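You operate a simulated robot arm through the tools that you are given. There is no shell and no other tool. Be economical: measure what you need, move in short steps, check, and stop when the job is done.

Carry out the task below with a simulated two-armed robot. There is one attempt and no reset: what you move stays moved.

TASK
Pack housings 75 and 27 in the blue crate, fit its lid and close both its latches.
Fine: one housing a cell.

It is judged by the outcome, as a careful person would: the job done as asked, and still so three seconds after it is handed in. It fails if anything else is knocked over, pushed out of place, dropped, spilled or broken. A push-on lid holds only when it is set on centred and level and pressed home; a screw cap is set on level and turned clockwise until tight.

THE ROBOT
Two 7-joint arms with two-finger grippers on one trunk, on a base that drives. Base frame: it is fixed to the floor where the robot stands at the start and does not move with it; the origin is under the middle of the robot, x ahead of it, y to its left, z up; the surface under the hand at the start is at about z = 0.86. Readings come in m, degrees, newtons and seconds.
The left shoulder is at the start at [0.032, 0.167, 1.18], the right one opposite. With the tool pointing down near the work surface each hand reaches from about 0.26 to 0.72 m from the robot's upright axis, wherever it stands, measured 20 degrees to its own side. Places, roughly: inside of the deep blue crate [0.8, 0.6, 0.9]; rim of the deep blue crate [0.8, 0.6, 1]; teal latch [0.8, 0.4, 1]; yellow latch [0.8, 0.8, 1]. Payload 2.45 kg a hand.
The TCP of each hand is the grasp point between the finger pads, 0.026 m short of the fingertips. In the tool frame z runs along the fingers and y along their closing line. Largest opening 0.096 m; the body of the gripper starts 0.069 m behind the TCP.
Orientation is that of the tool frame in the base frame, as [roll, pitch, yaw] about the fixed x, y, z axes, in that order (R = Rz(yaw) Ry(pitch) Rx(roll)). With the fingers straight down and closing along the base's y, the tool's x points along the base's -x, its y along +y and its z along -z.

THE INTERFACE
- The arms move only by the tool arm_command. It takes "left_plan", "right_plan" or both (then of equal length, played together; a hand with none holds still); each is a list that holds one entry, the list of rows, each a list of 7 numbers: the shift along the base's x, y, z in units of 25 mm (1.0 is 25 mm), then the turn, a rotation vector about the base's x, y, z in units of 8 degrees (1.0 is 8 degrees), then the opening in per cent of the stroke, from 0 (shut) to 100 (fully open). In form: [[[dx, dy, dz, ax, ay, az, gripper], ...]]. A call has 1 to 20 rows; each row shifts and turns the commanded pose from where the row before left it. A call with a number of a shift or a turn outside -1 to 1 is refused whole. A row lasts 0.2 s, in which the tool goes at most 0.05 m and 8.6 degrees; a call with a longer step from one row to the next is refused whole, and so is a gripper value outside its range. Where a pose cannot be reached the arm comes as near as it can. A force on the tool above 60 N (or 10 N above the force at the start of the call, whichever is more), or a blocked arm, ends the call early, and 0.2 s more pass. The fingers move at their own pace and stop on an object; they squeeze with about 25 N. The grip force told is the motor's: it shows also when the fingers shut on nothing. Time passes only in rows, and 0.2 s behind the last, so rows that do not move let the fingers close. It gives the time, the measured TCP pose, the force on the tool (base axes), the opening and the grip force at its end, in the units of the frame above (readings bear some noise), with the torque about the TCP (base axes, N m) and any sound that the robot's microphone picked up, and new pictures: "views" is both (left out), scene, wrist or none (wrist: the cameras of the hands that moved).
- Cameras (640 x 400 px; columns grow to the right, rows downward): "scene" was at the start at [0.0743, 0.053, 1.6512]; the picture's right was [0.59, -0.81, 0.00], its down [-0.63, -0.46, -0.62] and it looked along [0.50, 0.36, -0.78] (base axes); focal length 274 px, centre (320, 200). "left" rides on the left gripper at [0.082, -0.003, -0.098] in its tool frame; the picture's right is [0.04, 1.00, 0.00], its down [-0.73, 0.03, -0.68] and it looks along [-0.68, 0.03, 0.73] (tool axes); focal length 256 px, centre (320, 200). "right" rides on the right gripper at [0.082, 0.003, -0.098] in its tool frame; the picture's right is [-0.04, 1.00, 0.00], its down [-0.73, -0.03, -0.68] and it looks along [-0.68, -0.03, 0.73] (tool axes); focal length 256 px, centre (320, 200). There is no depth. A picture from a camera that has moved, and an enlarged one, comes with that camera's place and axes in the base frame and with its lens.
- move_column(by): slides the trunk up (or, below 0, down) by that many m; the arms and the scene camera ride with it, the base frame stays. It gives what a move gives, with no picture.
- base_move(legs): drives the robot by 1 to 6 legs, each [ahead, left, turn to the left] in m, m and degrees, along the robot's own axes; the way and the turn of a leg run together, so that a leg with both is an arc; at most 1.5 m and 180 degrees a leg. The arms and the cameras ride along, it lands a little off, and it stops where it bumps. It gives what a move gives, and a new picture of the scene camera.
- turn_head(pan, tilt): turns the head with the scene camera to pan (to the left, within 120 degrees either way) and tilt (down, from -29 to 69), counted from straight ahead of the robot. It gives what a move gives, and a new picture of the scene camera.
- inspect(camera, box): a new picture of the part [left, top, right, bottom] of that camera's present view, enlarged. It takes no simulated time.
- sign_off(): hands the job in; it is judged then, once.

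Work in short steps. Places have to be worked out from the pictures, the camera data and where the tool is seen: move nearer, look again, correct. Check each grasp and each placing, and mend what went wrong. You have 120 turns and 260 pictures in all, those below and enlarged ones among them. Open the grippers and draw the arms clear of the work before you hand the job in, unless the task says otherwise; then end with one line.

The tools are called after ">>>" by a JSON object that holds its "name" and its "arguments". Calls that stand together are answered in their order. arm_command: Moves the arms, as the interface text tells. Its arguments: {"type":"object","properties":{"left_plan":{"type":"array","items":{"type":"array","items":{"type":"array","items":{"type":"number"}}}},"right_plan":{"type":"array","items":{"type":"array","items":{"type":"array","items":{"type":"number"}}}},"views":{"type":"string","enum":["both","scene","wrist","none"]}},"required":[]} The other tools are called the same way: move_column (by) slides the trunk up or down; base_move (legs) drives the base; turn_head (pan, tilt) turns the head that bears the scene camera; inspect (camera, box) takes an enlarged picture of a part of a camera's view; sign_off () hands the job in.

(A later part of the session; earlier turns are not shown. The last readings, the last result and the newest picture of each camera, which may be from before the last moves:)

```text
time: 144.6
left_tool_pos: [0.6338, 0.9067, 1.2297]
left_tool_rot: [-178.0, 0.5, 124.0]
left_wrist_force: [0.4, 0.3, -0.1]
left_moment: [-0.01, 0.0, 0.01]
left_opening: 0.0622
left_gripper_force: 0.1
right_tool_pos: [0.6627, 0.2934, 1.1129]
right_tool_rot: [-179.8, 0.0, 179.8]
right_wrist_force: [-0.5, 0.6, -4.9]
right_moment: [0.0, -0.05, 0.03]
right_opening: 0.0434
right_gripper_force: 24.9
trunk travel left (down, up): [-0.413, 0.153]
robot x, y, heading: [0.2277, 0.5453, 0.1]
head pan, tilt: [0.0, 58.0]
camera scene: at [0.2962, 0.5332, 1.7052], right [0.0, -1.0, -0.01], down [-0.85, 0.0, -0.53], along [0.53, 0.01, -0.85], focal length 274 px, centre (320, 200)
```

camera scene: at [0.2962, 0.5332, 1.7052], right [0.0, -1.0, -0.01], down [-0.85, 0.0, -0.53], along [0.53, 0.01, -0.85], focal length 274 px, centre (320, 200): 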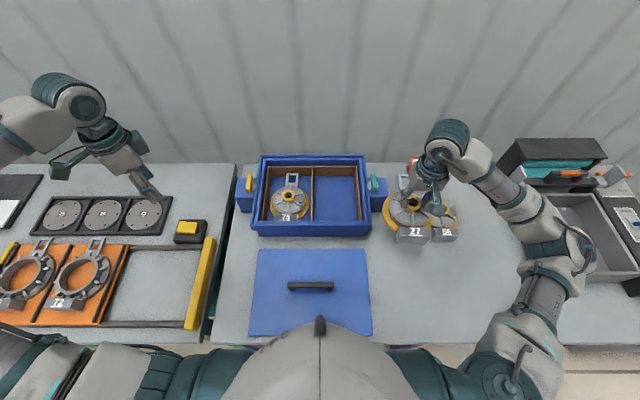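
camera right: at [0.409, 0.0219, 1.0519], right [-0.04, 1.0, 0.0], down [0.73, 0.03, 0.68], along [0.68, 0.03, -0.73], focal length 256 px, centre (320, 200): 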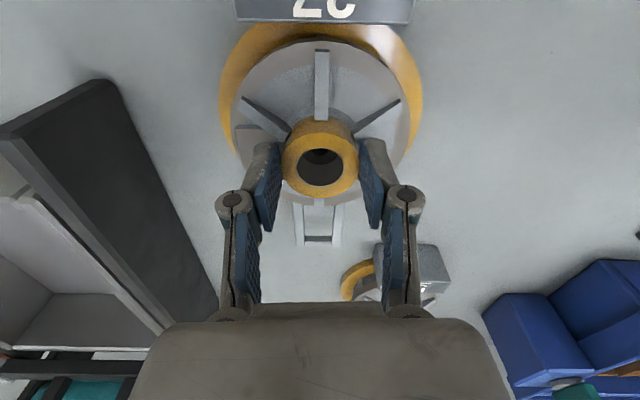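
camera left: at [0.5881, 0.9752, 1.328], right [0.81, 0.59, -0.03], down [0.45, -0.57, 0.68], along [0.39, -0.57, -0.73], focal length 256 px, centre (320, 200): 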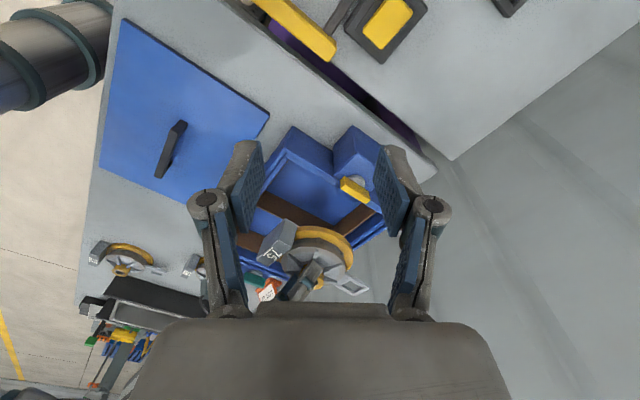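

>>> {"name": "arm_command", "arguments": {"right_plan": [[[0.4, 0.5, 0, 0, 0, 0, 0], [0.63, 0.95, 0, 0, 0, 0, 0], [0.63, 0.95, 0, 0, 0, 0, 0], [0.63, 0.95, 0, 0, 0, 0, 0], [0.63, 0.95, 0, 0, 0, 0, 0], [0.63, 0.95, 0, 0, 0, 0, 0], [0.63, 0.95, 0, 0, 0, 0, 0], [0.6, 0.95, 0, 0, 0, 0, 0], [0.3, 0.45, -0.4, 0, 0, 0, 0], [0, 0, -0.6, 0, 0, 0, 0], [0, 0, -0.6, 0, 0, 0, 0], [0, 0, 0, 0, 0, 0, 0]]], "views": "both"}}

>>> {"name": "inspect", "arguments": {"camera": "scene", "box": [230, 140, 390, 250]}}

>>> {"name": "inspect", "arguments": {"camera": "left", "box": [210, 130, 410, 310]}}

```text
time: 147.2
left_tool_pos: [0.6331, 0.9045, 1.2302]
left_tool_rot: [-178.2, 0.5, 124.0]
left_wrist_force: [-0.2, 0.5, 0.4]
left_moment: [-0.02, 0.04, 0.0]
left_opening: 0.0624
left_gripper_force: 0.0
right_tool_pos: [0.7894, 0.4857, 1.0721]
right_tool_rot: [-179.9, 0.0, 179.8]
right_wrist_force: [-0.4, -1.3, -4.6]
right_moment: [0.01, -0.05, 0.0]
right_opening: 0.0433
right_gripper_force: 25.0
trunk travel left (down, up): [-0.413, 0.153]
robot x, y, heading: [0.2324, 0.55, 0.1]
head pan, tilt: [0.0, 58.0]
camera scene: at [0.2964, 0.5388, 1.7054], right [0.0, -1.0, 0.0], down [-0.85, 0.0, -0.53], along [0.53, 0.0, -0.85], focal length 274 px, centre (320, 200)
camera right: at [0.7078, 0.4884, 1.172], right [0.04, 1.0, 0.0], down [0.73, -0.03, 0.68], along [0.68, -0.03, -0.73], focal length 256 px, centre (320, 200)
```

scene: 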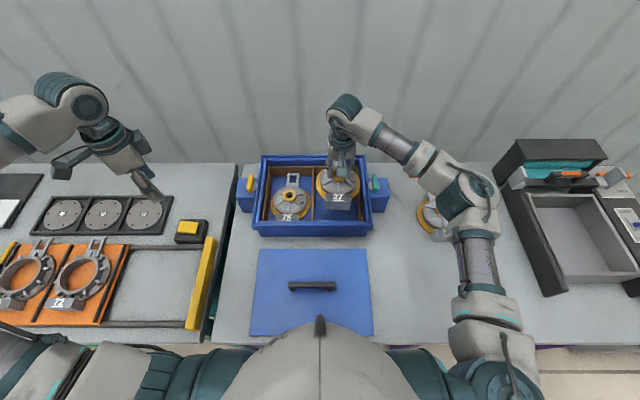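
right: 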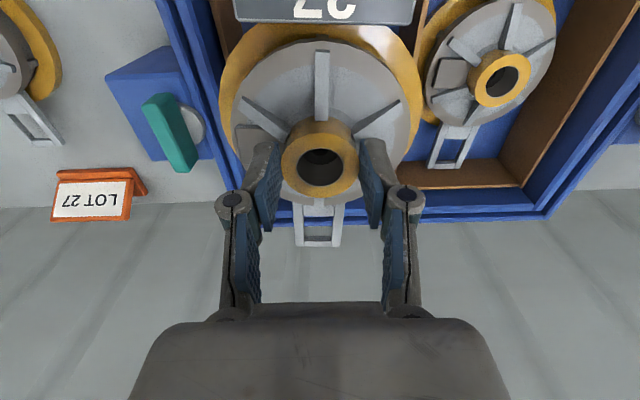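

```text
3.64 times, centred on (310, 195) of scene
camera zoom: at [0.2964, 0.5388, 1.7054], right [0.0, -1.0, 0.0], down [-0.85, 0.0, -0.53], along [0.53, 0.0, -0.85], focal length 997 px, centre (356, 218)
```

zoom: 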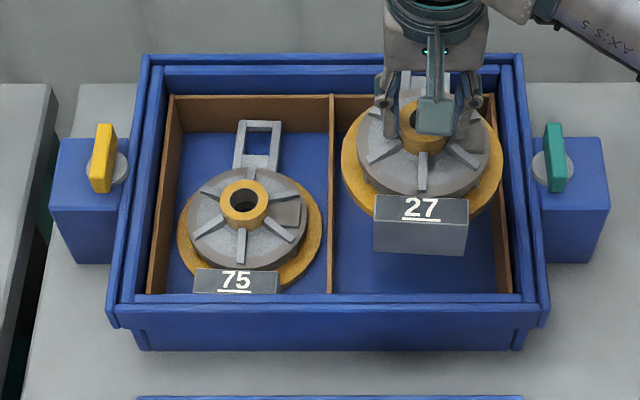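

```text
2.22 times, centred on (310, 220) of left
camera zoom: at [0.5876, 0.9738, 1.3286], right [0.8, 0.59, -0.03], down [0.45, -0.57, 0.68], along [0.39, -0.56, -0.73], focal length 569 px, centre (342, 156)
```

zoom: 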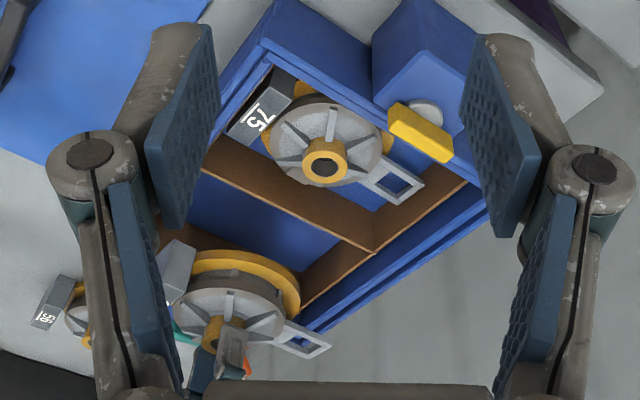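

27 is centred over the right cell (block front ~12 mm further in than the earlier catch). I lower it.

>>> {"name": "arm_command", "arguments": {"right_plan": [[[0.08, -0.04, -0.3, 0, 0, 0, 0], [0.06, -0.04, -0.5, 0, 0, 0, 0], [0, 0, -0.6, 0, 0, 0, 0], [0, 0, -0.6, 0, 0, 0, 0], [0, 0, -0.6, 0, 0, 0, 0], [0, 0, -0.5, 0, 0, 0, 0], [0, 0, -0.4, 0, 0, 0, 0], [0, 0, -0.3, 0, 0, 0, 0], [0, 0, 0, 0, 0, 0, 0]]], "views": "wrist"}}

>>> {"name": "inspect", "arguments": {"camera": "scene", "box": [230, 140, 390, 250]}}

```text
time: 149.2
left_tool_pos: [0.6327, 0.9044, 1.2301]
left_tool_rot: [-178.2, 0.4, 124.1]
left_wrist_force: [-0.1, -0.3, 0.3]
left_moment: [-0.01, -0.02, -0.04]
left_opening: 0.0625
left_gripper_force: 0.1
right_tool_pos: [0.7927, 0.4821, 0.9779]
right_tool_rot: [-179.9, -0.1, 179.9]
right_wrist_force: [-0.3, 0.7, -4.7]
right_moment: [-0.01, -0.06, -0.01]
right_opening: 0.0433
right_gripper_force: 24.5
trunk travel left (down, up): [-0.413, 0.153]
robot x, y, heading: [0.2249, 0.5467, 0.0]
head pan, tilt: [0.0, 58.0]
camera right: at [0.7111, 0.4853, 1.0763], right [0.04, 1.0, 0.0], down [0.73, -0.03, 0.68], along [0.68, -0.03, -0.73], focal length 256 px, centre (320, 200)
```

right: 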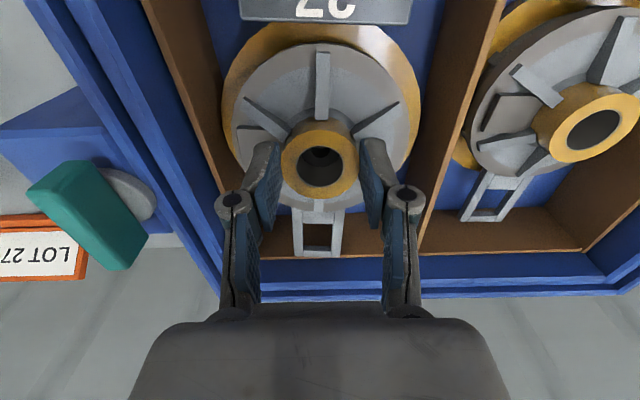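

```text
3.64 times, centred on (310, 195) of scene
camera zoom: at [0.2969, 0.5392, 1.7054], right [0.0, -1.0, 0.0], down [-0.85, 0.0, -0.53], along [0.53, 0.0, -0.85], focal length 997 px, centre (356, 218)
```

zoom: 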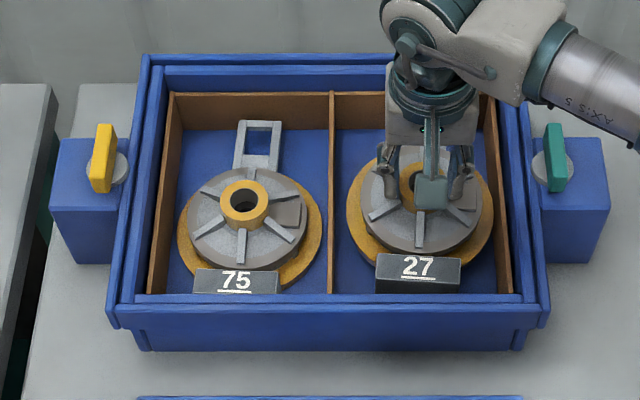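

Free hanging, well centred. Lower the remaining ~27 mm gently to rest, then release and rise.

>>> {"name": "arm_command", "arguments": {"right_plan": [[[0, 0, -0.4, 0, 0, 0, 0], [0, 0, -0.3, 0, 0, 0, 0], [0, 0, -0.2, 0, 0, 0, 0], [0, 0, -0.15, 0, 0, 0, 0], [0, 0, -0.08, 0, 0, 0, 0], [0, 0, 0, 0, 0, 0, 0]]], "views": "none"}}

```text
time: 150.6
left_tool_pos: [0.6326, 0.9046, 1.231]
left_tool_rot: [-178.2, 0.5, 124.1]
left_wrist_force: [0.3, 0.2, -0.3]
left_moment: [0.03, 0.01, 0.02]
left_opening: 0.0623
left_gripper_force: 0.0
right_tool_pos: [0.7919, 0.4824, 0.9507]
right_tool_rot: [-179.9, 0.1, 179.9]
right_wrist_force: [4.7, -1.3, 15.6]
right_moment: [-0.06, -0.23, 0.08]
right_opening: 0.0438
right_gripper_force: 24.9
trunk travel left (down, up): [-0.413, 0.153]
robot x, y, heading: [0.2292, 0.5447, 0.2]
head pan, tilt: [0.0, 58.0]
```

It rests on the floor (15 N). Release and rise.

>>> {"name": "arm_command", "arguments": {"right_plan": [[[0, 0, 0, 0, 0, 0, 45], [0, 0, 0, 0, 0, 0, 60], [0, 0, 0.2, 0, 0, 0, 60], [0, 0, 0.6, 0, 0, 0, 60], [0, 0, 0.9, 0, 0, 0, 60], [0, 0, 0.9, 0, 0, 0, 60], [0, 0, 0.9, 0, 0, 0, 60], [0, 0, 0.9, 0, 0, 0, 60], [0, 0, 0.9, 0, 0, 0, 60], [0, 0, 0.9, 0, 0, 0, 60]]], "views": "both"}}

>>> {"name": "inspect", "arguments": {"camera": "scene", "box": [230, 140, 390, 250]}}

>>> {"name": "inspect", "arguments": {"camera": "left", "box": [210, 90, 430, 280]}}

```text
time: 152.8
left_tool_pos: [0.6337, 0.9052, 1.2305]
left_tool_rot: [-178.2, 0.6, 124.1]
left_wrist_force: [0.7, -0.3, -0.5]
left_moment: [0.04, -0.01, -0.01]
left_opening: 0.0623
left_gripper_force: 0.0
right_tool_pos: [0.7918, 0.4816, 1.1048]
right_tool_rot: [-179.8, 0.0, 179.8]
right_wrist_force: [0.0, 0.5, -1.4]
right_moment: [0.05, -0.01, -0.03]
right_opening: 0.0576
right_gripper_force: 0.0
trunk travel left (down, up): [-0.413, 0.153]
robot x, y, heading: [0.2294, 0.5476, 0.0]
head pan, tilt: [0.0, 58.0]
camera scene: at [0.2951, 0.5404, 1.7055], right [0.0, -1.0, 0.0], down [-0.85, 0.0, -0.53], along [0.53, 0.0, -0.85], focal length 274 px, centre (320, 200)
camera right: at [0.7105, 0.4858, 1.2043], right [0.04, 1.0, 0.0], down [0.73, -0.03, 0.68], along [0.68, -0.03, -0.73], focal length 256 px, centre (320, 200)
```

scene: 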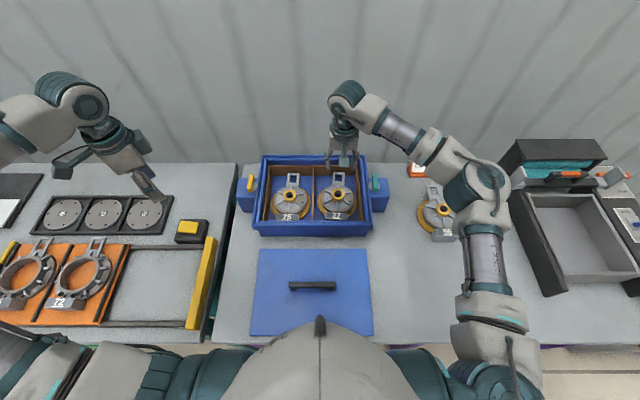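
right: 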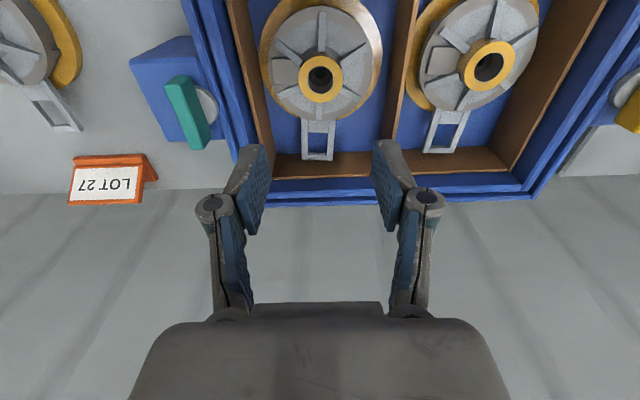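

```text
3.64 times, centred on (310, 195) of scene
camera zoom: at [0.2951, 0.5404, 1.7055], right [0.0, -1.0, 0.0], down [-0.85, 0.0, -0.53], along [0.53, 0.0, -0.85], focal length 997 px, centre (356, 218)
```

zoom: 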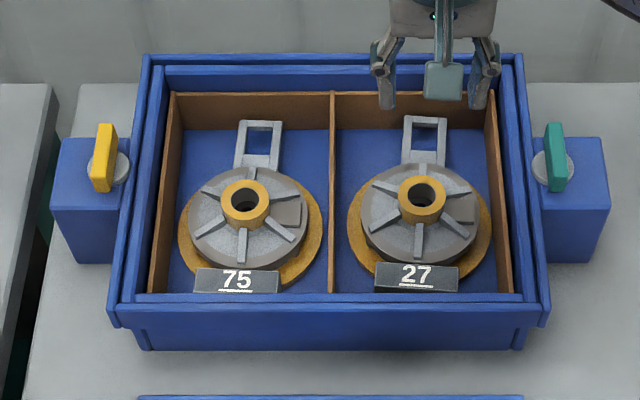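

```text
2.11 times, centred on (320, 185) of left
camera zoom: at [0.5871, 0.9738, 1.3288], right [0.8, 0.59, -0.03], down [0.45, -0.57, 0.68], along [0.39, -0.56, -0.73], focal length 539 px, centre (320, 232)
```

zoom: 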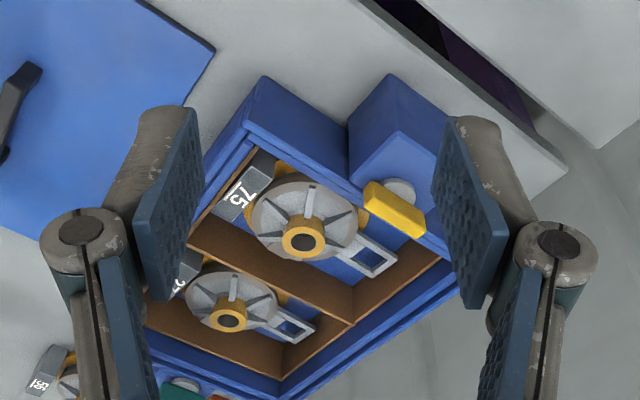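

Both housings are packed flat, one per cell. Now the lid: centre/handle ≈[0.503, 0.564], bar along y; crate rim centre ≈[0.806, 0.564]. I bring the right hand over the handle, yawed 90°.

>>> {"name": "arm_command", "arguments": {"right_plan": [[[0, 0, 0.8, 0, 0, 0.3, 60], [-0.3, 0.1, 0.8, 0, 0, 0.6, 60], [-0.7, 0.2, 0, 0, 0, 0.9, 60], [-0.9, 0.28, 0, 0, 0, 0.95, 60], [-0.9, 0.28, 0, 0, 0, 0.95, 60], [-0.9, 0.28, 0, 0, 0, 0.95, 60], [-0.9, 0.28, 0, 0, 0, 0.95, 60], [-0.9, 0.28, 0, 0, 0, 0.95, 60], [-0.9, 0.28, 0, 0, 0, 0.95, 60], [-0.9, 0.28, 0, 0, 0, 0.95, 60], [-0.9, 0.28, 0, 0, 0, 0.95, 60], [-0.9, 0.28, 0, 0, 0, 0.95, 60], [-0.9, 0.28, 0, 0, 0, 0.95, 60], [-0.9, 0.2, 0, 0, 0, 0.4, 60], [-0.5, 0, 0, 0, 0, 0, 60], [0, 0, 0, 0, 0, 0, 60]]], "views": "both"}}

```text
time: 156.2
left_tool_pos: [0.6335, 0.9049, 1.2306]
left_tool_rot: [-178.2, 0.5, 124.1]
left_wrist_force: [-0.8, -0.3, -0.7]
left_moment: [0.01, -0.02, 0.02]
left_opening: 0.0625
left_gripper_force: 0.1
right_tool_pos: [0.5066, 0.5651, 1.1443]
right_tool_rot: [-179.9, 0.1, -86.6]
right_wrist_force: [-0.5, 0.2, -0.1]
right_moment: [0.02, -0.01, 0.02]
right_opening: 0.0576
right_gripper_force: 0.2
trunk travel left (down, up): [-0.413, 0.153]
robot x, y, heading: [0.2265, 0.546, 0.1]
head pan, tilt: [0.0, 58.0]
camera scene: at [0.2947, 0.5405, 1.7055], right [0.0, -1.0, 0.0], down [-0.85, 0.0, -0.53], along [0.53, 0.0, -0.85], focal length 274 px, centre (320, 200)
camera right: at [0.5085, 0.4827, 1.2444], right [-1.0, -0.02, 0.0], down [-0.02, 0.73, 0.68], along [-0.01, 0.68, -0.73], focal length 256 px, centre (320, 200)
```

scene: 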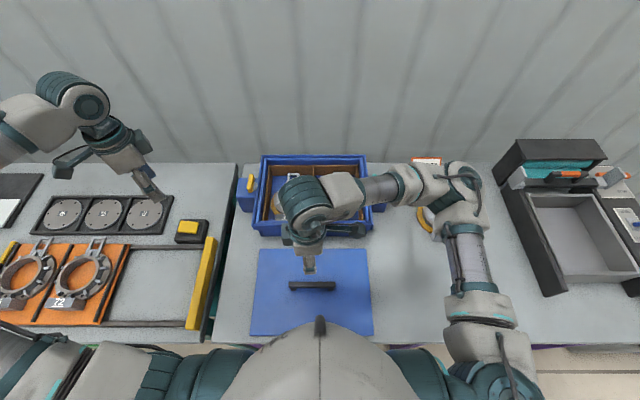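
right: 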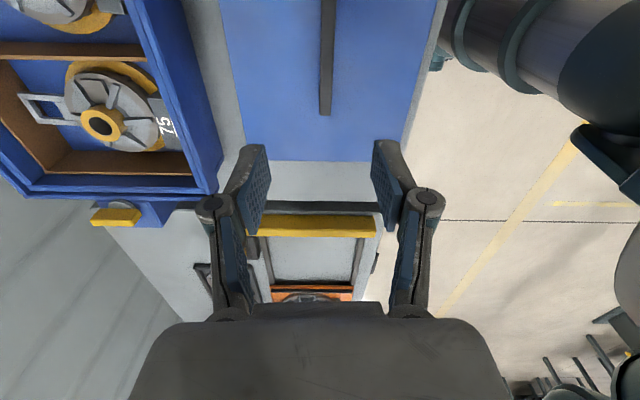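

Reached easily; the lid lies square and its handle is at x≈0.500, y 0.50–0.63. I square the yaw, shift and lower to just above the bar.

>>> {"name": "arm_command", "arguments": {"right_plan": [[[-0.1, 0, -0.5, 0, 0, -0.22, 60], [-0.1, 0, -0.8, 0, 0, -0.21, 60], [-0.08, 0, -0.9, 0, 0, 0, 60], [0, 0, -0.9, 0, 0, 0, 60], [0, 0, -0.9, 0, 0, 0, 60], [0, 0, -0.9, 0, 0, 0, 60], [0, 0, -0.9, 0, 0, 0, 60], [0, 0, -0.9, 0, 0, 0, 60], [0, 0, 0, 0, 0, 0, 60]]], "views": "wrist"}}

```text
time: 158.2
left_tool_pos: [0.6344, 0.9049, 1.2296]
left_tool_rot: [-178.1, 0.5, 124.1]
left_wrist_force: [0.0, 0.8, -0.1]
left_moment: [-0.03, -0.01, -0.01]
left_opening: 0.0623
left_gripper_force: 0.0
right_tool_pos: [0.5007, 0.5659, 0.9783]
right_tool_rot: [-179.9, 0.1, -90.0]
right_wrist_force: [-0.2, 0.0, -0.6]
right_moment: [0.0, -0.01, 0.05]
right_opening: 0.0577
right_gripper_force: 0.0
trunk travel left (down, up): [-0.413, 0.153]
robot x, y, heading: [0.229, 0.5419, -0.1]
head pan, tilt: [0.0, 58.0]
camera right: at [0.4967, 0.483, 1.0767], right [-1.0, 0.04, 0.0], down [0.03, 0.73, 0.68], along [0.03, 0.68, -0.73], focal length 256 px, centre (320, 200)
```

right: 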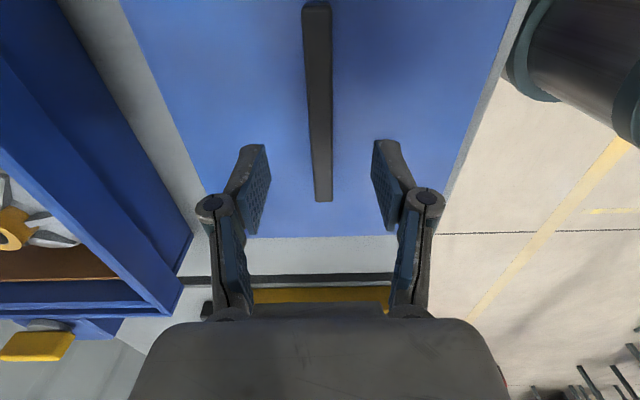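

The bar is centred between the fingers, top z≈0.92. Lower to z≈0.908 and grip.

>>> {"name": "arm_command", "arguments": {"right_plan": [[[0, -0.1, -0.5, 0, 0, 0, 60], [0, 0, -0.6, 0, 0, 0, 60], [0, 0, -0.6, 0, 0, 0, 60], [0, 0, -0.6, 0, 0, 0, 60], [0, 0, -0.5, 0, 0, 0, 60], [0, 0, 0, 0, 0, 0, 60], [0, 0, 0, 0, 0, 0, 30], [0, 0, 0, 0, 0, 0, 0], [0, 0, 0, 0, 0, 0, 0], [0, 0, 0, 0, 0, 0, 0]]], "views": "wrist"}}

```text
time: 160.4
left_tool_pos: [0.6335, 0.9054, 1.2303]
left_tool_rot: [-178.2, 0.4, 124.0]
left_wrist_force: [0.6, -0.5, 0.6]
left_moment: [0.0, -0.02, 0.04]
left_opening: 0.0624
left_gripper_force: 0.0
right_tool_pos: [0.4991, 0.5629, 0.9082]
right_tool_rot: [-179.9, 0.1, -90.0]
right_wrist_force: [0.0, 0.2, 0.7]
right_moment: [0.02, 0.03, 0.05]
right_opening: 0.0147
right_gripper_force: 24.7
trunk travel left (down, up): [-0.413, 0.153]
robot x, y, heading: [0.2285, 0.5463, 0.1]
head pan, tilt: [0.0, 58.0]
camera right: at [0.496, 0.4807, 1.0069], right [-1.0, 0.04, 0.0], down [0.03, 0.73, 0.68], along [0.03, 0.68, -0.73], focal length 256 px, centre (320, 200)
```

right: 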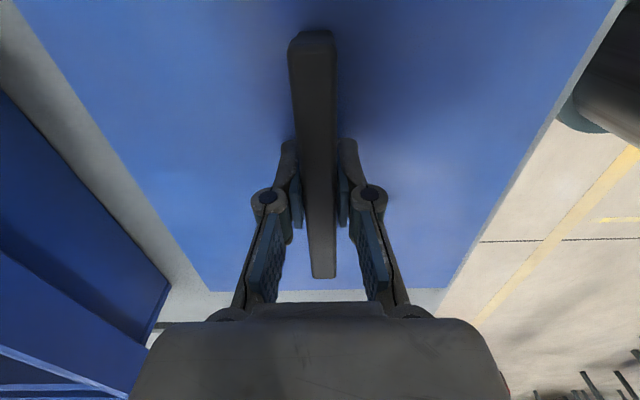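

Gripped at 14.7 mm. I lift the lid slowly and check it's level.

>>> {"name": "arm_command", "arguments": {"right_plan": [[[0, 0, 0.1, 0, 0, 0, 0], [0, 0, 0.2, 0, 0, 0, 0], [0, 0, 0.4, 0, 0, 0, 0], [0, 0, 0.6, 0, 0, 0, 0], [0, 0, 0.8, 0, 0, 0, 0], [0, 0, 0.8, 0, 0, 0, 0], [0, 0, 0.8, 0, 0, 0, 0], [0, 0, 0.8, 0, 0, 0, 0], [0, 0, 0.8, 0, 0, 0, 0], [0, 0, 0.8, 0, 0, 0, 0], [0, 0, 0.8, 0, 0, 0, 0], [0, 0, 0.6, 0, 0, 0, 0], [0, 0, 0, 0, 0, 0, 0]]], "views": "both"}}

```text
time: 163.2
left_tool_pos: [0.634, 0.904, 1.2314]
left_tool_rot: [-178.3, 0.6, 124.1]
left_wrist_force: [-0.1, 1.1, 0.0]
left_moment: [0.04, -0.02, 0.01]
left_opening: 0.0626
left_gripper_force: 0.0
right_tool_pos: [0.5007, 0.5627, 1.0952]
right_tool_rot: [-179.9, 0.1, -90.1]
right_wrist_force: [-0.1, -0.6, -4.4]
right_moment: [-0.01, -0.03, -0.02]
right_opening: 0.0145
right_gripper_force: 25.0
trunk travel left (down, up): [-0.413, 0.153]
robot x, y, heading: [0.2291, 0.5463, 0.1]
head pan, tilt: [0.0, 58.0]
camera scene: at [0.295, 0.5403, 1.7055], right [0.0, -1.0, 0.0], down [-0.85, 0.0, -0.53], along [0.53, 0.0, -0.85], focal length 274 px, centre (320, 200)
camera right: at [0.497, 0.4803, 1.1941], right [-1.0, 0.04, 0.0], down [0.03, 0.73, 0.68], along [0.03, 0.68, -0.73], focal length 256 px, centre (320, 200)
```

scene: 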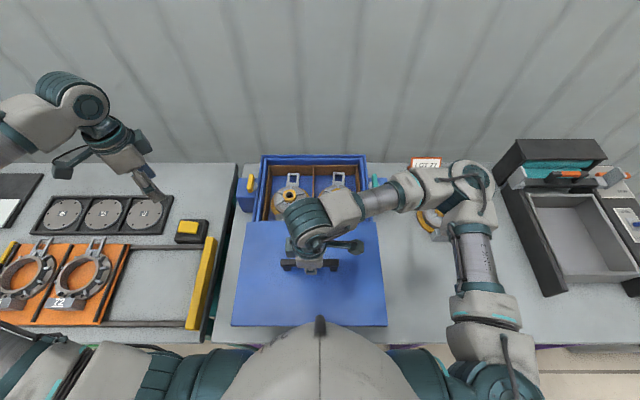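
right: 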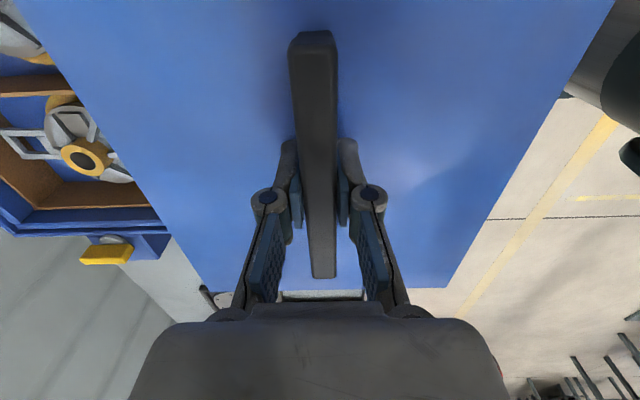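

Held level (4.4 N). Now over the crate.

>>> {"name": "arm_command", "arguments": {"right_plan": [[[0.3, 0, 0, 0, 0, 0, 0], [0.7, 0, 0, 0, 0, 0, 0], [0.95, 0, 0, 0, 0, 0, 0], [0.95, 0, 0, 0, 0, 0, 0], [0.95, 0, 0, 0, 0, 0, 0], [0.95, 0, 0, 0, 0, 0, 0], [0.95, 0, 0, 0, 0, 0, 0], [0.95, 0, 0, 0, 0, 0, 0], [0.95, 0, 0, 0, 0, 0, 0], [0.95, 0, 0, 0, 0, 0, 0], [0.95, 0, 0, 0, 0, 0, 0], [0.95, 0, 0, 0, 0, 0, 0], [0.95, 0, 0, 0, 0, 0, 0], [0.6, 0, 0, 0, 0, 0, 0], [0.15, 0, 0, 0, 0, 0, 0], [0, 0, 0, 0, 0, 0, 0]]], "views": "both"}}

>>> {"name": "inspect", "arguments": {"camera": "scene", "box": [230, 140, 390, 250]}}

>>> {"name": "inspect", "arguments": {"camera": "left", "box": [210, 90, 430, 280]}}

```text
time: 166.6
left_tool_pos: [0.6333, 0.906, 1.2299]
left_tool_rot: [-178.1, 0.5, 124.1]
left_wrist_force: [-0.4, -0.2, 0.3]
left_moment: [0.03, -0.02, 0.0]
left_opening: 0.0623
left_gripper_force: 0.1
right_tool_pos: [0.5835, 0.5597, 1.095]
right_tool_rot: [-179.9, 0.2, -90.2]
right_wrist_force: [-0.6, -0.2, -4.3]
right_moment: [-0.03, -0.01, 0.03]
right_opening: 0.0144
right_gripper_force: 25.2
right hand out of reach, approached as far as the arm can: row 5, 6, 7, 8, 9, 10, 11, 12, 13, 14, 15
trunk travel left (down, up): [-0.413, 0.153]
robot x, y, heading: [0.2298, 0.546, 0.1]
head pan, tilt: [0.0, 58.0]
camera scene: at [0.2953, 0.5408, 1.7055], right [0.0, -1.0, 0.0], down [-0.85, 0.0, -0.53], along [0.53, 0.0, -0.85], focal length 274 px, centre (320, 200)
camera right: at [0.5788, 0.4779, 1.1941], right [-1.0, 0.04, 0.0], down [0.03, 0.73, 0.68], along [0.03, 0.68, -0.73], focal length 256 px, centre (320, 200)
```

scene: 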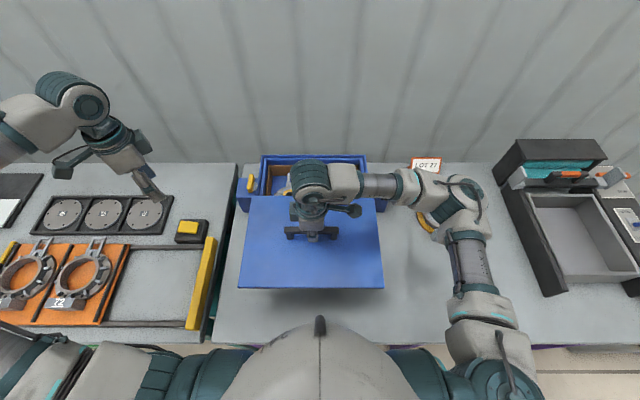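
right: 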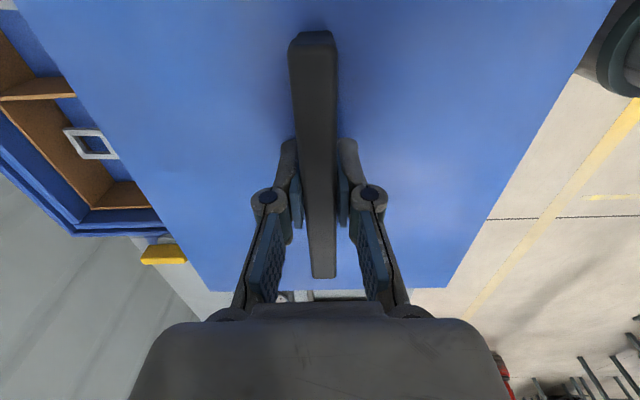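

```text
3.64 times, centred on (310, 195) of scene
camera zoom: at [0.2953, 0.5408, 1.7055], right [0.0, -1.0, 0.0], down [-0.85, 0.0, -0.53], along [0.53, 0.0, -0.85], focal length 997 px, centre (356, 218)
```

zoom: 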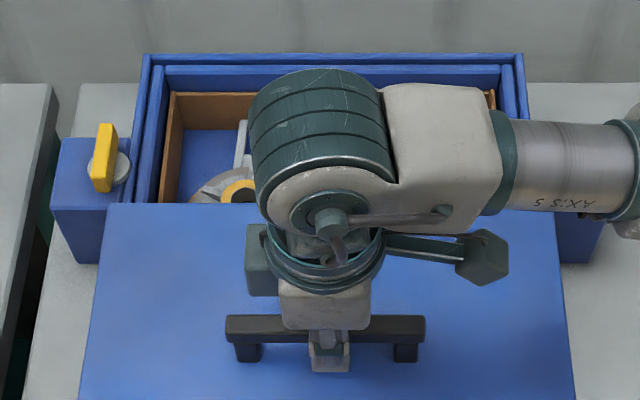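

```text
2.11 times, centred on (320, 185) of left
camera zoom: at [0.5877, 0.9736, 1.3286], right [0.8, 0.59, -0.03], down [0.45, -0.57, 0.68], along [0.39, -0.56, -0.73], focal length 539 px, centre (320, 232)
```

zoom: 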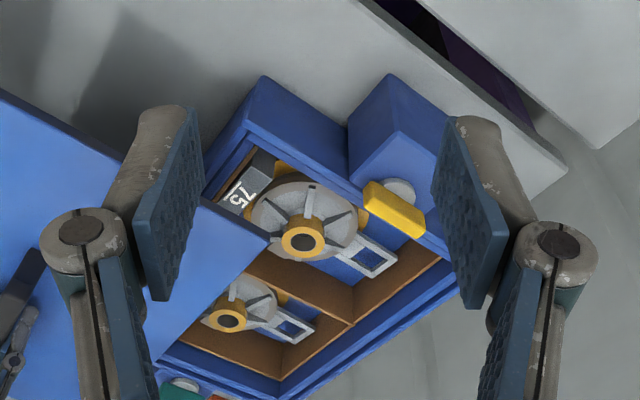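

The wrist hits a limit going forward with this yaw. I return the lid to its place, then regrip with the hand flipped 180°.

>>> {"name": "arm_command", "arguments": {"right_plan": [[[-0.5, 0, 0, 0, 0, 0, 0], [-0.9, 0.06, 0, 0, 0, 0, 0], [-0.9, 0.06, 0, 0, 0, 0, 0], [-0.7, 0, -0.2, 0, 0, 0, 0], [-0.3, 0, -0.5, 0, 0, 0, 0], [0, 0, -0.9, 0, 0, 0, 0], [0, 0, -0.9, 0, 0, 0, 0], [0, 0, -0.9, 0, 0, 0, 0], [0, 0, -0.9, 0, 0, 0, 0], [0, 0, -0.9, 0, 0, 0, 0], [0, 0, -0.9, 0, 0, 0, 0], [0, 0, -0.6, 0, 0, 0, 0], [0, 0, -0.4, 0, 0, 0, 0], [0, 0, -0.2, 0, 0, 0, 0], [0, 0, 0, 0, 0, 0, 0]]], "views": "wrist"}}

```text
time: 169.8
left_tool_pos: [0.634, 0.9053, 1.2308]
left_tool_rot: [-178.3, 0.5, 124.1]
left_wrist_force: [0.8, -0.3, -0.3]
left_moment: [0.02, -0.02, 0.0]
left_opening: 0.0624
left_gripper_force: 0.1
right_tool_pos: [0.5004, 0.5622, 0.9136]
right_tool_rot: [-179.9, 0.1, -90.1]
right_wrist_force: [-0.3, -0.5, -4.2]
right_moment: [-0.01, 0.01, -0.02]
right_opening: 0.0147
right_gripper_force: 25.2
trunk travel left (down, up): [-0.413, 0.153]
robot x, y, heading: [0.2305, 0.5452, -0.1]
head pan, tilt: [0.0, 58.0]
camera right: at [0.4964, 0.4803, 1.0123], right [-1.0, 0.04, 0.0], down [0.03, 0.73, 0.68], along [0.03, 0.68, -0.73], focal length 256 px, centre (320, 200)
```

right: 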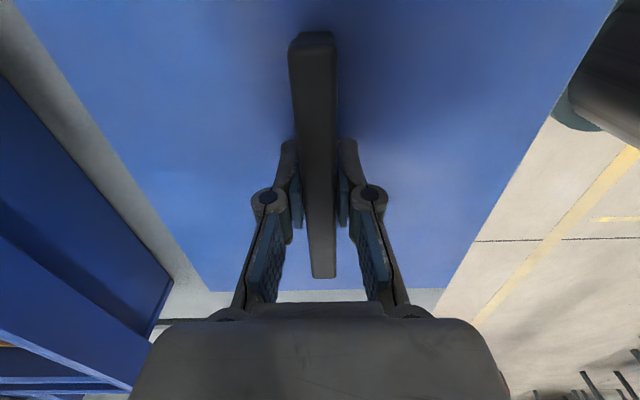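

>>> {"name": "arm_command", "arguments": {"right_plan": [[[0, 0, -0.15, 0, 0, 0, 0], [0, 0, -0.07, 0, 0, 0, 0], [0, 0, 0, 0, 0, 0, 20], [0, 0, 0, 0, 0, 0, 60], [0, 0, 0, 0, 0, 0, 60], [0, 0, 0.6, 0, 0, 0, 60], [0, 0, 0.9, 0, 0, 0, 60], [0, 0, 0.9, 0, 0, 0, 60], [0, 0, 0.9, 0, 0, 0, 60], [0, 0, 0.9, 0, 0, 0, 60], [0, 0, 0.9, 0, 0, -0.5, 60], [0, 0, 0.4, 0, 0, -1, 60], [0, 0, 0, 0, 0, -1, 60], [0, 0, 0, 0, 0, -1, 60], [0, 0, 0, 0, 0, -1, 60], [0, 0, 0, 0, 0, -1, 60], [0, 0, 0, 0, 0, -1, 60], [0, 0, 0, 0, 0, -1, 60], [0, 0, 0, 0, 0, -1, 60], [0, 0, 0, 0, 0, -1, 60]]], "views": "none"}}

>>> {"name": "arm_command", "arguments": {"right_plan": [[[0, 0, 0, 0, 0, -1, 60], [0, 0, 0, 0, 0, -1, 60], [0, 0, 0, 0, 0, -1, 60], [0, 0, 0, 0, 0, -1, 60], [0, 0, 0, 0, 0, -1, 60], [0, 0, 0, 0, 0, -1, 60], [0, 0, 0, 0, 0, -1, 60], [0, 0, 0, 0, 0, -1, 60], [0, 0, 0, 0, 0, -1, 60], [0, 0, 0, 0, 0, -1, 60], [0, 0, 0, 0, 0, -1, 60], [0, 0, 0, 0, 0, -1, 60], [0, 0, 0, 0, 0, -0.98, 60], [0, 0, 0, 0, 0, 0, 60]]], "views": "both"}}

```text
time: 174.0
left_tool_pos: [0.6343, 0.905, 1.2305]
left_tool_rot: [-178.1, 0.5, 124.1]
left_wrist_force: [-0.1, -0.1, -0.2]
left_moment: [0.0, 0.01, 0.0]
left_opening: 0.0625
left_gripper_force: 0.2
right_tool_pos: [0.4997, 0.5631, 1.0454]
right_tool_rot: [-179.9, 0.2, -166.1]
right_wrist_force: [-0.3, 0.2, 0.2]
right_moment: [-0.03, 0.01, -0.03]
right_opening: 0.0575
right_gripper_force: 0.1
trunk travel left (down, up): [-0.413, 0.153]
robot x, y, heading: [0.2277, 0.5437, 0.2]
head pan, tilt: [0.0, 58.0]
```

```text
time: 177.0
left_tool_pos: [0.6328, 0.9051, 1.2301]
left_tool_rot: [-178.2, 0.4, 124.1]
left_wrist_force: [0.1, 0.1, 0.7]
left_moment: [-0.01, -0.01, -0.03]
left_opening: 0.0623
left_gripper_force: 0.0
right_tool_pos: [0.501, 0.5618, 1.0458]
right_tool_rot: [-179.9, 0.0, 89.9]
right_wrist_force: [0.5, -1.0, 0.4]
right_moment: [-0.01, -0.01, 0.02]
right_opening: 0.0574
right_gripper_force: 0.1
trunk travel left (down, up): [-0.413, 0.153]
robot x, y, heading: [0.2273, 0.5456, 0.1]
head pan, tilt: [0.0, 58.0]
camera scene: at [0.2944, 0.54, 1.7055], right [0.0, -1.0, 0.0], down [-0.85, 0.0, -0.53], along [0.53, 0.0, -0.85], focal length 274 px, centre (320, 200)
camera right: at [0.5035, 0.6436, 1.1442], right [1.0, -0.04, 0.0], down [-0.03, -0.73, 0.68], along [-0.03, -0.68, -0.73], focal length 256 px, centre (320, 200)
```

scene: 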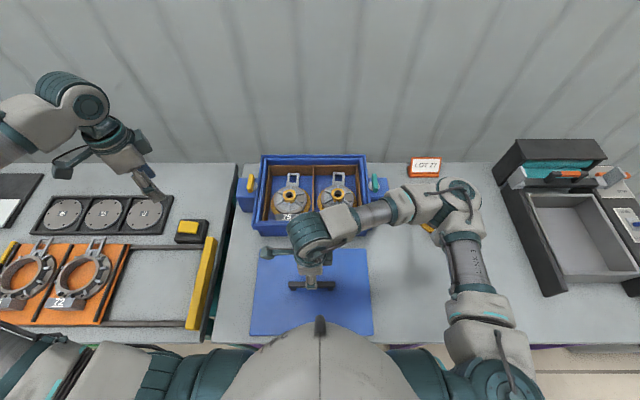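
right: 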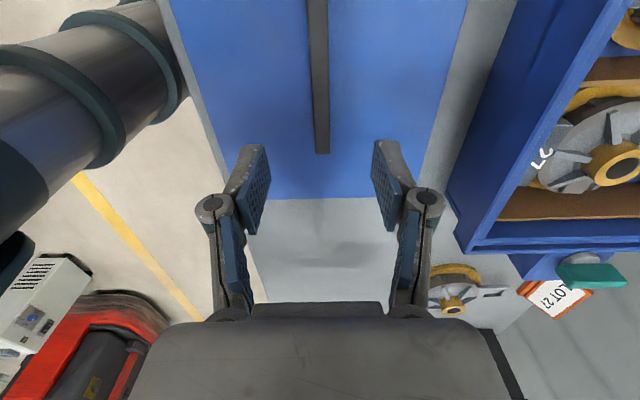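

Flipped without trouble. Lower and grip the bar again.

>>> {"name": "arm_command", "arguments": {"right_plan": [[[-0.05, 0.04, -0.6, 0, 0, 0, 60], [0, 0, -0.9, 0, 0, 0, 60], [0, 0, -0.9, 0, 0, 0, 60], [0, 0, -0.9, 0, 0, 0, 60], [0, 0, -0.9, 0, 0, 0, 60], [0, 0, -0.8, 0, 0, 0, 60], [0, 0, -0.5, 0, 0, 0, 60], [0, 0, 0, 0, 0, 0, 60], [0, 0, 0, 0, 0, 0, 30], [0, 0, 0, 0, 0, 0, 0], [0, 0, 0, 0, 0, 0, 0], [0, 0, 0, 0, 0, 0, 0]]], "views": "wrist"}}

>>> {"name": "arm_command", "arguments": {"right_plan": [[[0, 0, 0.1, 0, 0, 0, 0], [0, 0, 0.2, 0, 0, 0, 0], [0, 0, 0.4, 0, 0, 0, 0], [0, 0, 0.6, 0, 0, 0, 0], [0, 0, 0.8, 0, 0, 0, 0], [0, 0, 0.8, 0, 0, 0, 0], [0, 0, 0.8, 0, 0, 0, 0], [0, 0, 0.8, 0, 0, 0, 0], [0, 0, 0.8, 0, 0, 0, 0], [0, 0, 0.8, 0, 0, 0, 0], [0, 0, 0.8, 0, 0, 0, 0], [0.4, 0, 0.4, 0, 0, 0, 0], [0.8, 0, 0, 0, 0, 0, 0], [0.9, 0, 0, 0, 0, 0, 0], [0.9, 0, 0, 0, 0, 0, 0], [0.9, 0, 0, 0, 0, 0, 0], [0.9, 0, 0, 0, 0, 0, 0], [0.9, 0, 0, 0, 0, 0, 0], [0.9, 0, 0, 0, 0, 0, 0], [0.5, 0, 0, 0, 0, 0, 0]]], "views": "scene"}}

```text
time: 179.6
left_tool_pos: [0.6337, 0.9048, 1.2307]
left_tool_rot: [-178.2, 0.5, 124.0]
left_wrist_force: [0.7, -0.8, 0.7]
left_moment: [0.01, 0.01, 0.02]
left_opening: 0.0625
left_gripper_force: 0.0
right_tool_pos: [0.4989, 0.5634, 0.9075]
right_tool_rot: [-179.8, 0.0, 90.1]
right_wrist_force: [1.1, -0.4, 0.5]
right_moment: [-0.03, -0.02, -0.1]
right_opening: 0.0145
right_gripper_force: 25.4
trunk travel left (down, up): [-0.413, 0.153]
robot x, y, heading: [0.233, 0.5454, -0.1]
head pan, tilt: [0.0, 58.0]
camera right: at [0.5022, 0.6441, 1.007], right [1.0, -0.04, 0.0], down [-0.03, -0.73, 0.68], along [-0.03, -0.68, -0.73], focal length 256 px, centre (320, 200)
```

right: 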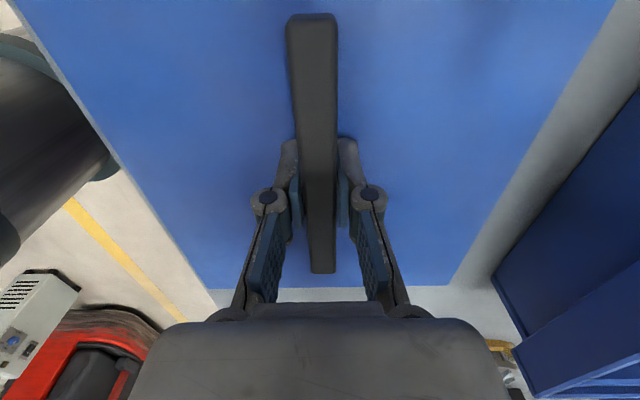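

```text
time: 183.8
left_tool_pos: [0.6334, 0.9045, 1.2293]
left_tool_rot: [-178.2, 0.5, 124.1]
left_wrist_force: [-0.6, 0.5, -0.3]
left_moment: [0.02, -0.02, -0.01]
left_opening: 0.0625
left_gripper_force: 0.1
right_tool_pos: [0.6764, 0.5639, 1.0894]
right_tool_rot: [-179.7, 0.1, 90.1]
right_wrist_force: [-0.6, -0.1, -3.4]
right_moment: [-0.04, 0.01, 0.04]
right_opening: 0.0149
right_gripper_force: 24.8
trunk travel left (down, up): [-0.413, 0.153]
robot x, y, heading: [0.231, 0.5448, 0.0]
head pan, tilt: [0.0, 58.0]
camera scene: at [0.2962, 0.5409, 1.7054], right [0.0, -1.0, 0.0], down [-0.85, 0.0, -0.53], along [0.53, 0.0, -0.85], focal length 274 px, centre (320, 200)
```

scene: 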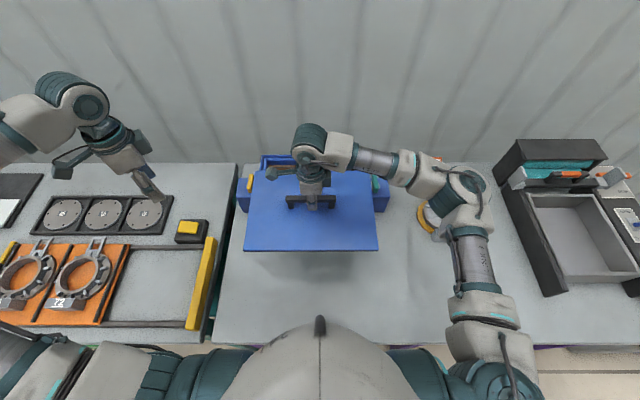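

The flipped grip moves forward freely. Continue to x≈0.805.

>>> {"name": "arm_command", "arguments": {"right_plan": [[[0.5, 0, 0, 0, 0, 0, 0], [0.9, 0, 0, 0, 0, 0, 0], [0.9, 0, 0, 0, 0, 0, 0], [0.9, 0, 0, 0, 0, 0, 0], [0.9, 0, 0, 0, 0, 0, 0], [0.7, 0, 0, 0, 0, 0, 0], [0.3, 0, 0, 0, 0, 0, 0], [0, 0, 0, 0, 0, 0, 0]]], "views": "both"}}

>>> {"name": "inspect", "arguments": {"camera": "scene", "box": [230, 130, 390, 240]}}

>>> {"name": "inspect", "arguments": {"camera": "left", "box": [210, 90, 430, 280]}}

```text
time: 185.6
left_tool_pos: [0.6341, 0.9053, 1.2298]
left_tool_rot: [-178.1, 0.5, 124.1]
left_wrist_force: [-0.1, -0.1, 0.4]
left_moment: [-0.02, -0.01, 0.01]
left_opening: 0.0624
left_gripper_force: 0.2
right_tool_pos: [0.8056, 0.5639, 1.0904]
right_tool_rot: [-179.8, 0.1, 90.0]
right_wrist_force: [0.0, 0.2, -4.6]
right_moment: [-0.02, 0.01, -0.01]
right_opening: 0.0148
right_gripper_force: 24.9
trunk travel left (down, up): [-0.413, 0.153]
robot x, y, heading: [0.2305, 0.5424, 0.1]
head pan, tilt: [0.0, 58.0]
camera scene: at [0.2966, 0.5423, 1.7055], right [0.0, -1.0, 0.0], down [-0.85, 0.0, -0.53], along [0.53, 0.0, -0.85], focal length 274 px, centre (320, 200)
camera right: at [0.8082, 0.6449, 1.1887], right [1.0, -0.04, 0.0], down [-0.02, -0.73, 0.68], along [-0.03, -0.68, -0.73], focal length 256 px, centre (320, 200)
```

scene: 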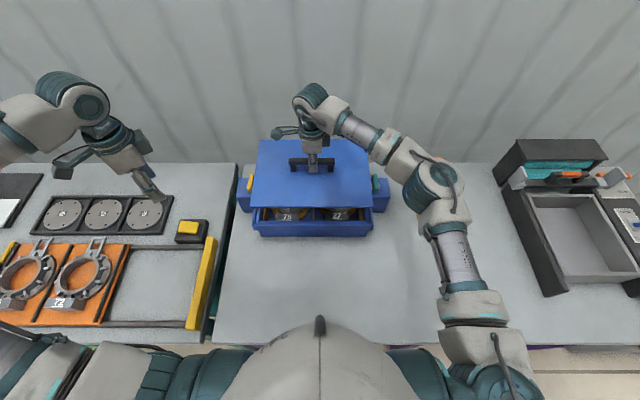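
right: 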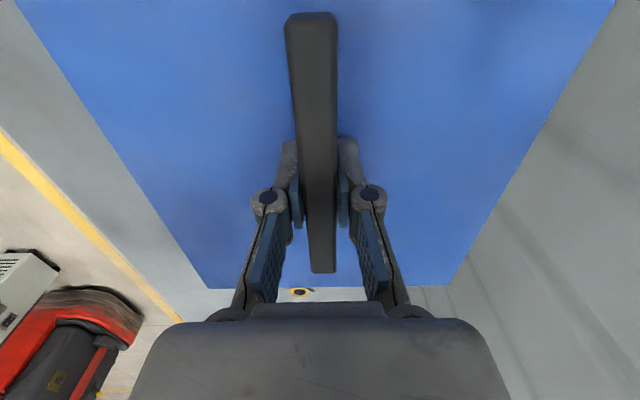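

```text
3.64 times, centred on (310, 185) of scene
camera zoom: at [0.2966, 0.5423, 1.7055], right [0.0, -1.0, 0.0], down [-0.85, 0.0, -0.53], along [0.53, 0.0, -0.85], focal length 997 px, centre (356, 254)
```

zoom: 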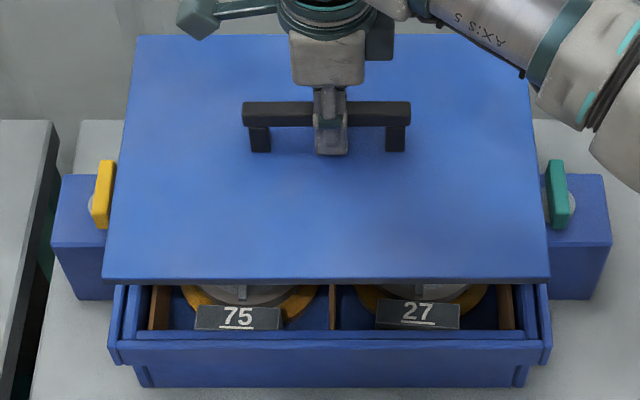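

```text
2.11 times, centred on (320, 185) of left
camera zoom: at [0.5878, 0.9738, 1.3287], right [0.8, 0.59, -0.03], down [0.45, -0.57, 0.68], along [0.39, -0.56, -0.73], focal length 539 px, centre (320, 232)
```

zoom: 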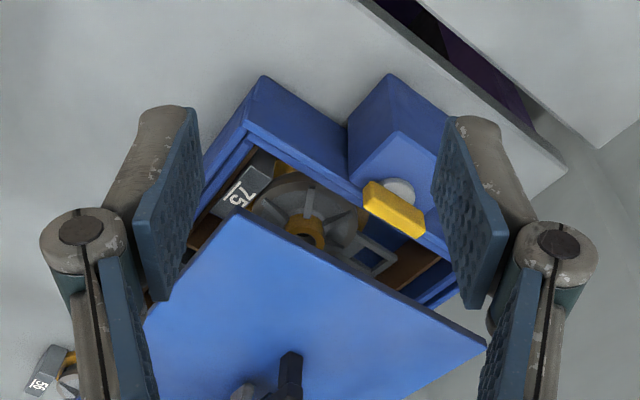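

Roughly centred. I lower to ~2 cm above the rim to compare margins with less parallax.

>>> {"name": "arm_command", "arguments": {"right_plan": [[[-0.05, 0, -0.4, 0, 0, 0, 0], [-0.05, 0, -0.6, 0, 0, 0, 0], [0, 0, -0.6, 0, 0, 0, 0], [0, 0, -0.3, 0, 0, 0, 0], [0, 0, 0, 0, 0, 0, 0]]], "views": "none"}}

>>> {"name": "inspect", "arguments": {"camera": "scene", "box": [230, 140, 390, 250]}}

>>> {"name": "inspect", "arguments": {"camera": "left", "box": [230, 110, 430, 290]}}

```text
time: 186.8
left_tool_pos: [0.634, 0.9051, 1.23]
left_tool_rot: [-178.1, 0.5, 124.0]
left_wrist_force: [0.1, 0.0, 0.1]
left_moment: [0.0, -0.03, 0.03]
left_opening: 0.0626
left_gripper_force: 0.1
right_tool_pos: [0.8024, 0.5642, 1.0415]
right_tool_rot: [-179.8, 0.0, 90.1]
right_wrist_force: [0.0, 0.3, -4.3]
right_moment: [0.02, -0.02, 0.01]
right_opening: 0.0147
right_gripper_force: 25.4
trunk travel left (down, up): [-0.413, 0.153]
robot x, y, heading: [0.2263, 0.5447, -0.1]
head pan, tilt: [0.0, 58.0]
```

```text
3.64 times, centred on (310, 195) of scene
camera zoom: at [0.2965, 0.5427, 1.7055], right [0.0, -1.0, 0.0], down [-0.85, 0.0, -0.53], along [0.53, 0.0, -0.85], focal length 997 px, centre (356, 218)
```

zoom: 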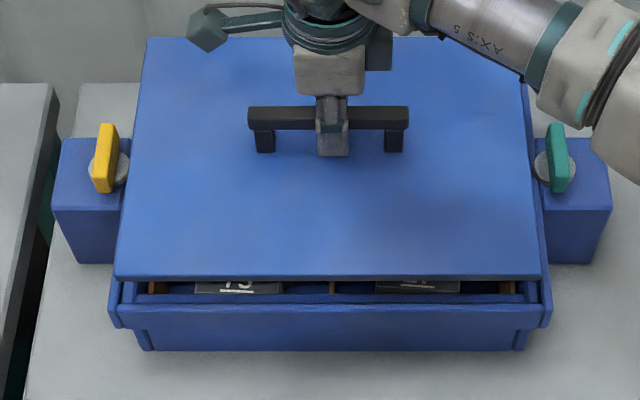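

```text
2.22 times, centred on (330, 200) of left
camera zoom: at [0.5877, 0.9738, 1.3286], right [0.8, 0.59, -0.03], down [0.45, -0.57, 0.68], along [0.39, -0.56, -0.73], focal length 569 px, centre (298, 200)
```

zoom: 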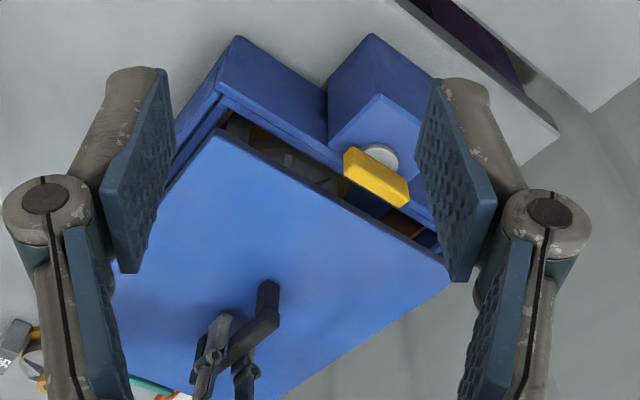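

Margins front/left/right look symmetric (recess ≈0.681–0.927, lid ≈0.680 front edge). I nudge +1 mm in x and lower slowly toward the rim.

>>> {"name": "arm_command", "arguments": {"right_plan": [[[0.05, 0, -0.2, 0, 0, 0, 0], [0, 0, -0.2, 0, 0, 0, 0], [0, 0, -0.2, 0, 0, 0, 0], [0, 0, -0.1, 0, 0, 0, 0], [0, 0, 0, 0, 0, 0, 0]]], "views": "none"}}

>>> {"name": "inspect", "arguments": {"camera": "scene", "box": [230, 140, 390, 250]}}

>>> {"name": "inspect", "arguments": {"camera": "left", "box": [230, 110, 430, 290]}}

```text
time: 188.0
left_tool_pos: [0.634, 0.9054, 1.2311]
left_tool_rot: [-178.2, 0.5, 124.0]
left_wrist_force: [-0.1, -0.2, -0.7]
left_moment: [-0.04, 0.03, -0.01]
left_opening: 0.0627
left_gripper_force: 0.1
right_tool_pos: [0.8034, 0.5641, 1.0229]
right_tool_rot: [-179.7, 0.0, 90.0]
right_wrist_force: [-0.2, -0.5, -4.2]
right_moment: [-0.01, 0.01, 0.01]
right_opening: 0.0147
right_gripper_force: 25.2
trunk travel left (down, up): [-0.413, 0.153]
robot x, y, heading: [0.229, 0.5466, 0.2]
head pan, tilt: [0.0, 58.0]
```

```text
3.64 times, centred on (310, 195) of scene
camera zoom: at [0.2965, 0.5429, 1.7055], right [0.0, -1.0, 0.0], down [-0.85, 0.0, -0.53], along [0.53, 0.0, -0.85], focal length 997 px, centre (356, 218)
```

zoom: 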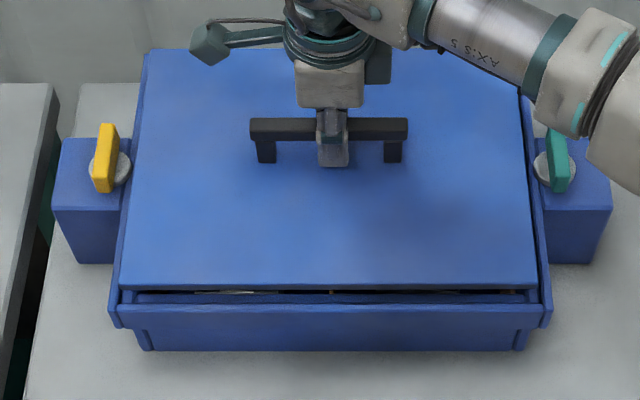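

```text
2.22 times, centred on (330, 200) of left
camera zoom: at [0.5878, 0.9738, 1.3286], right [0.8, 0.59, -0.03], down [0.45, -0.57, 0.68], along [0.39, -0.56, -0.73], focal length 569 px, centre (298, 200)
```

zoom: 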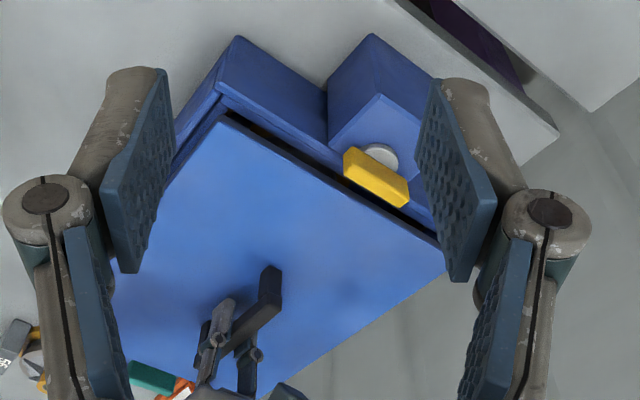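

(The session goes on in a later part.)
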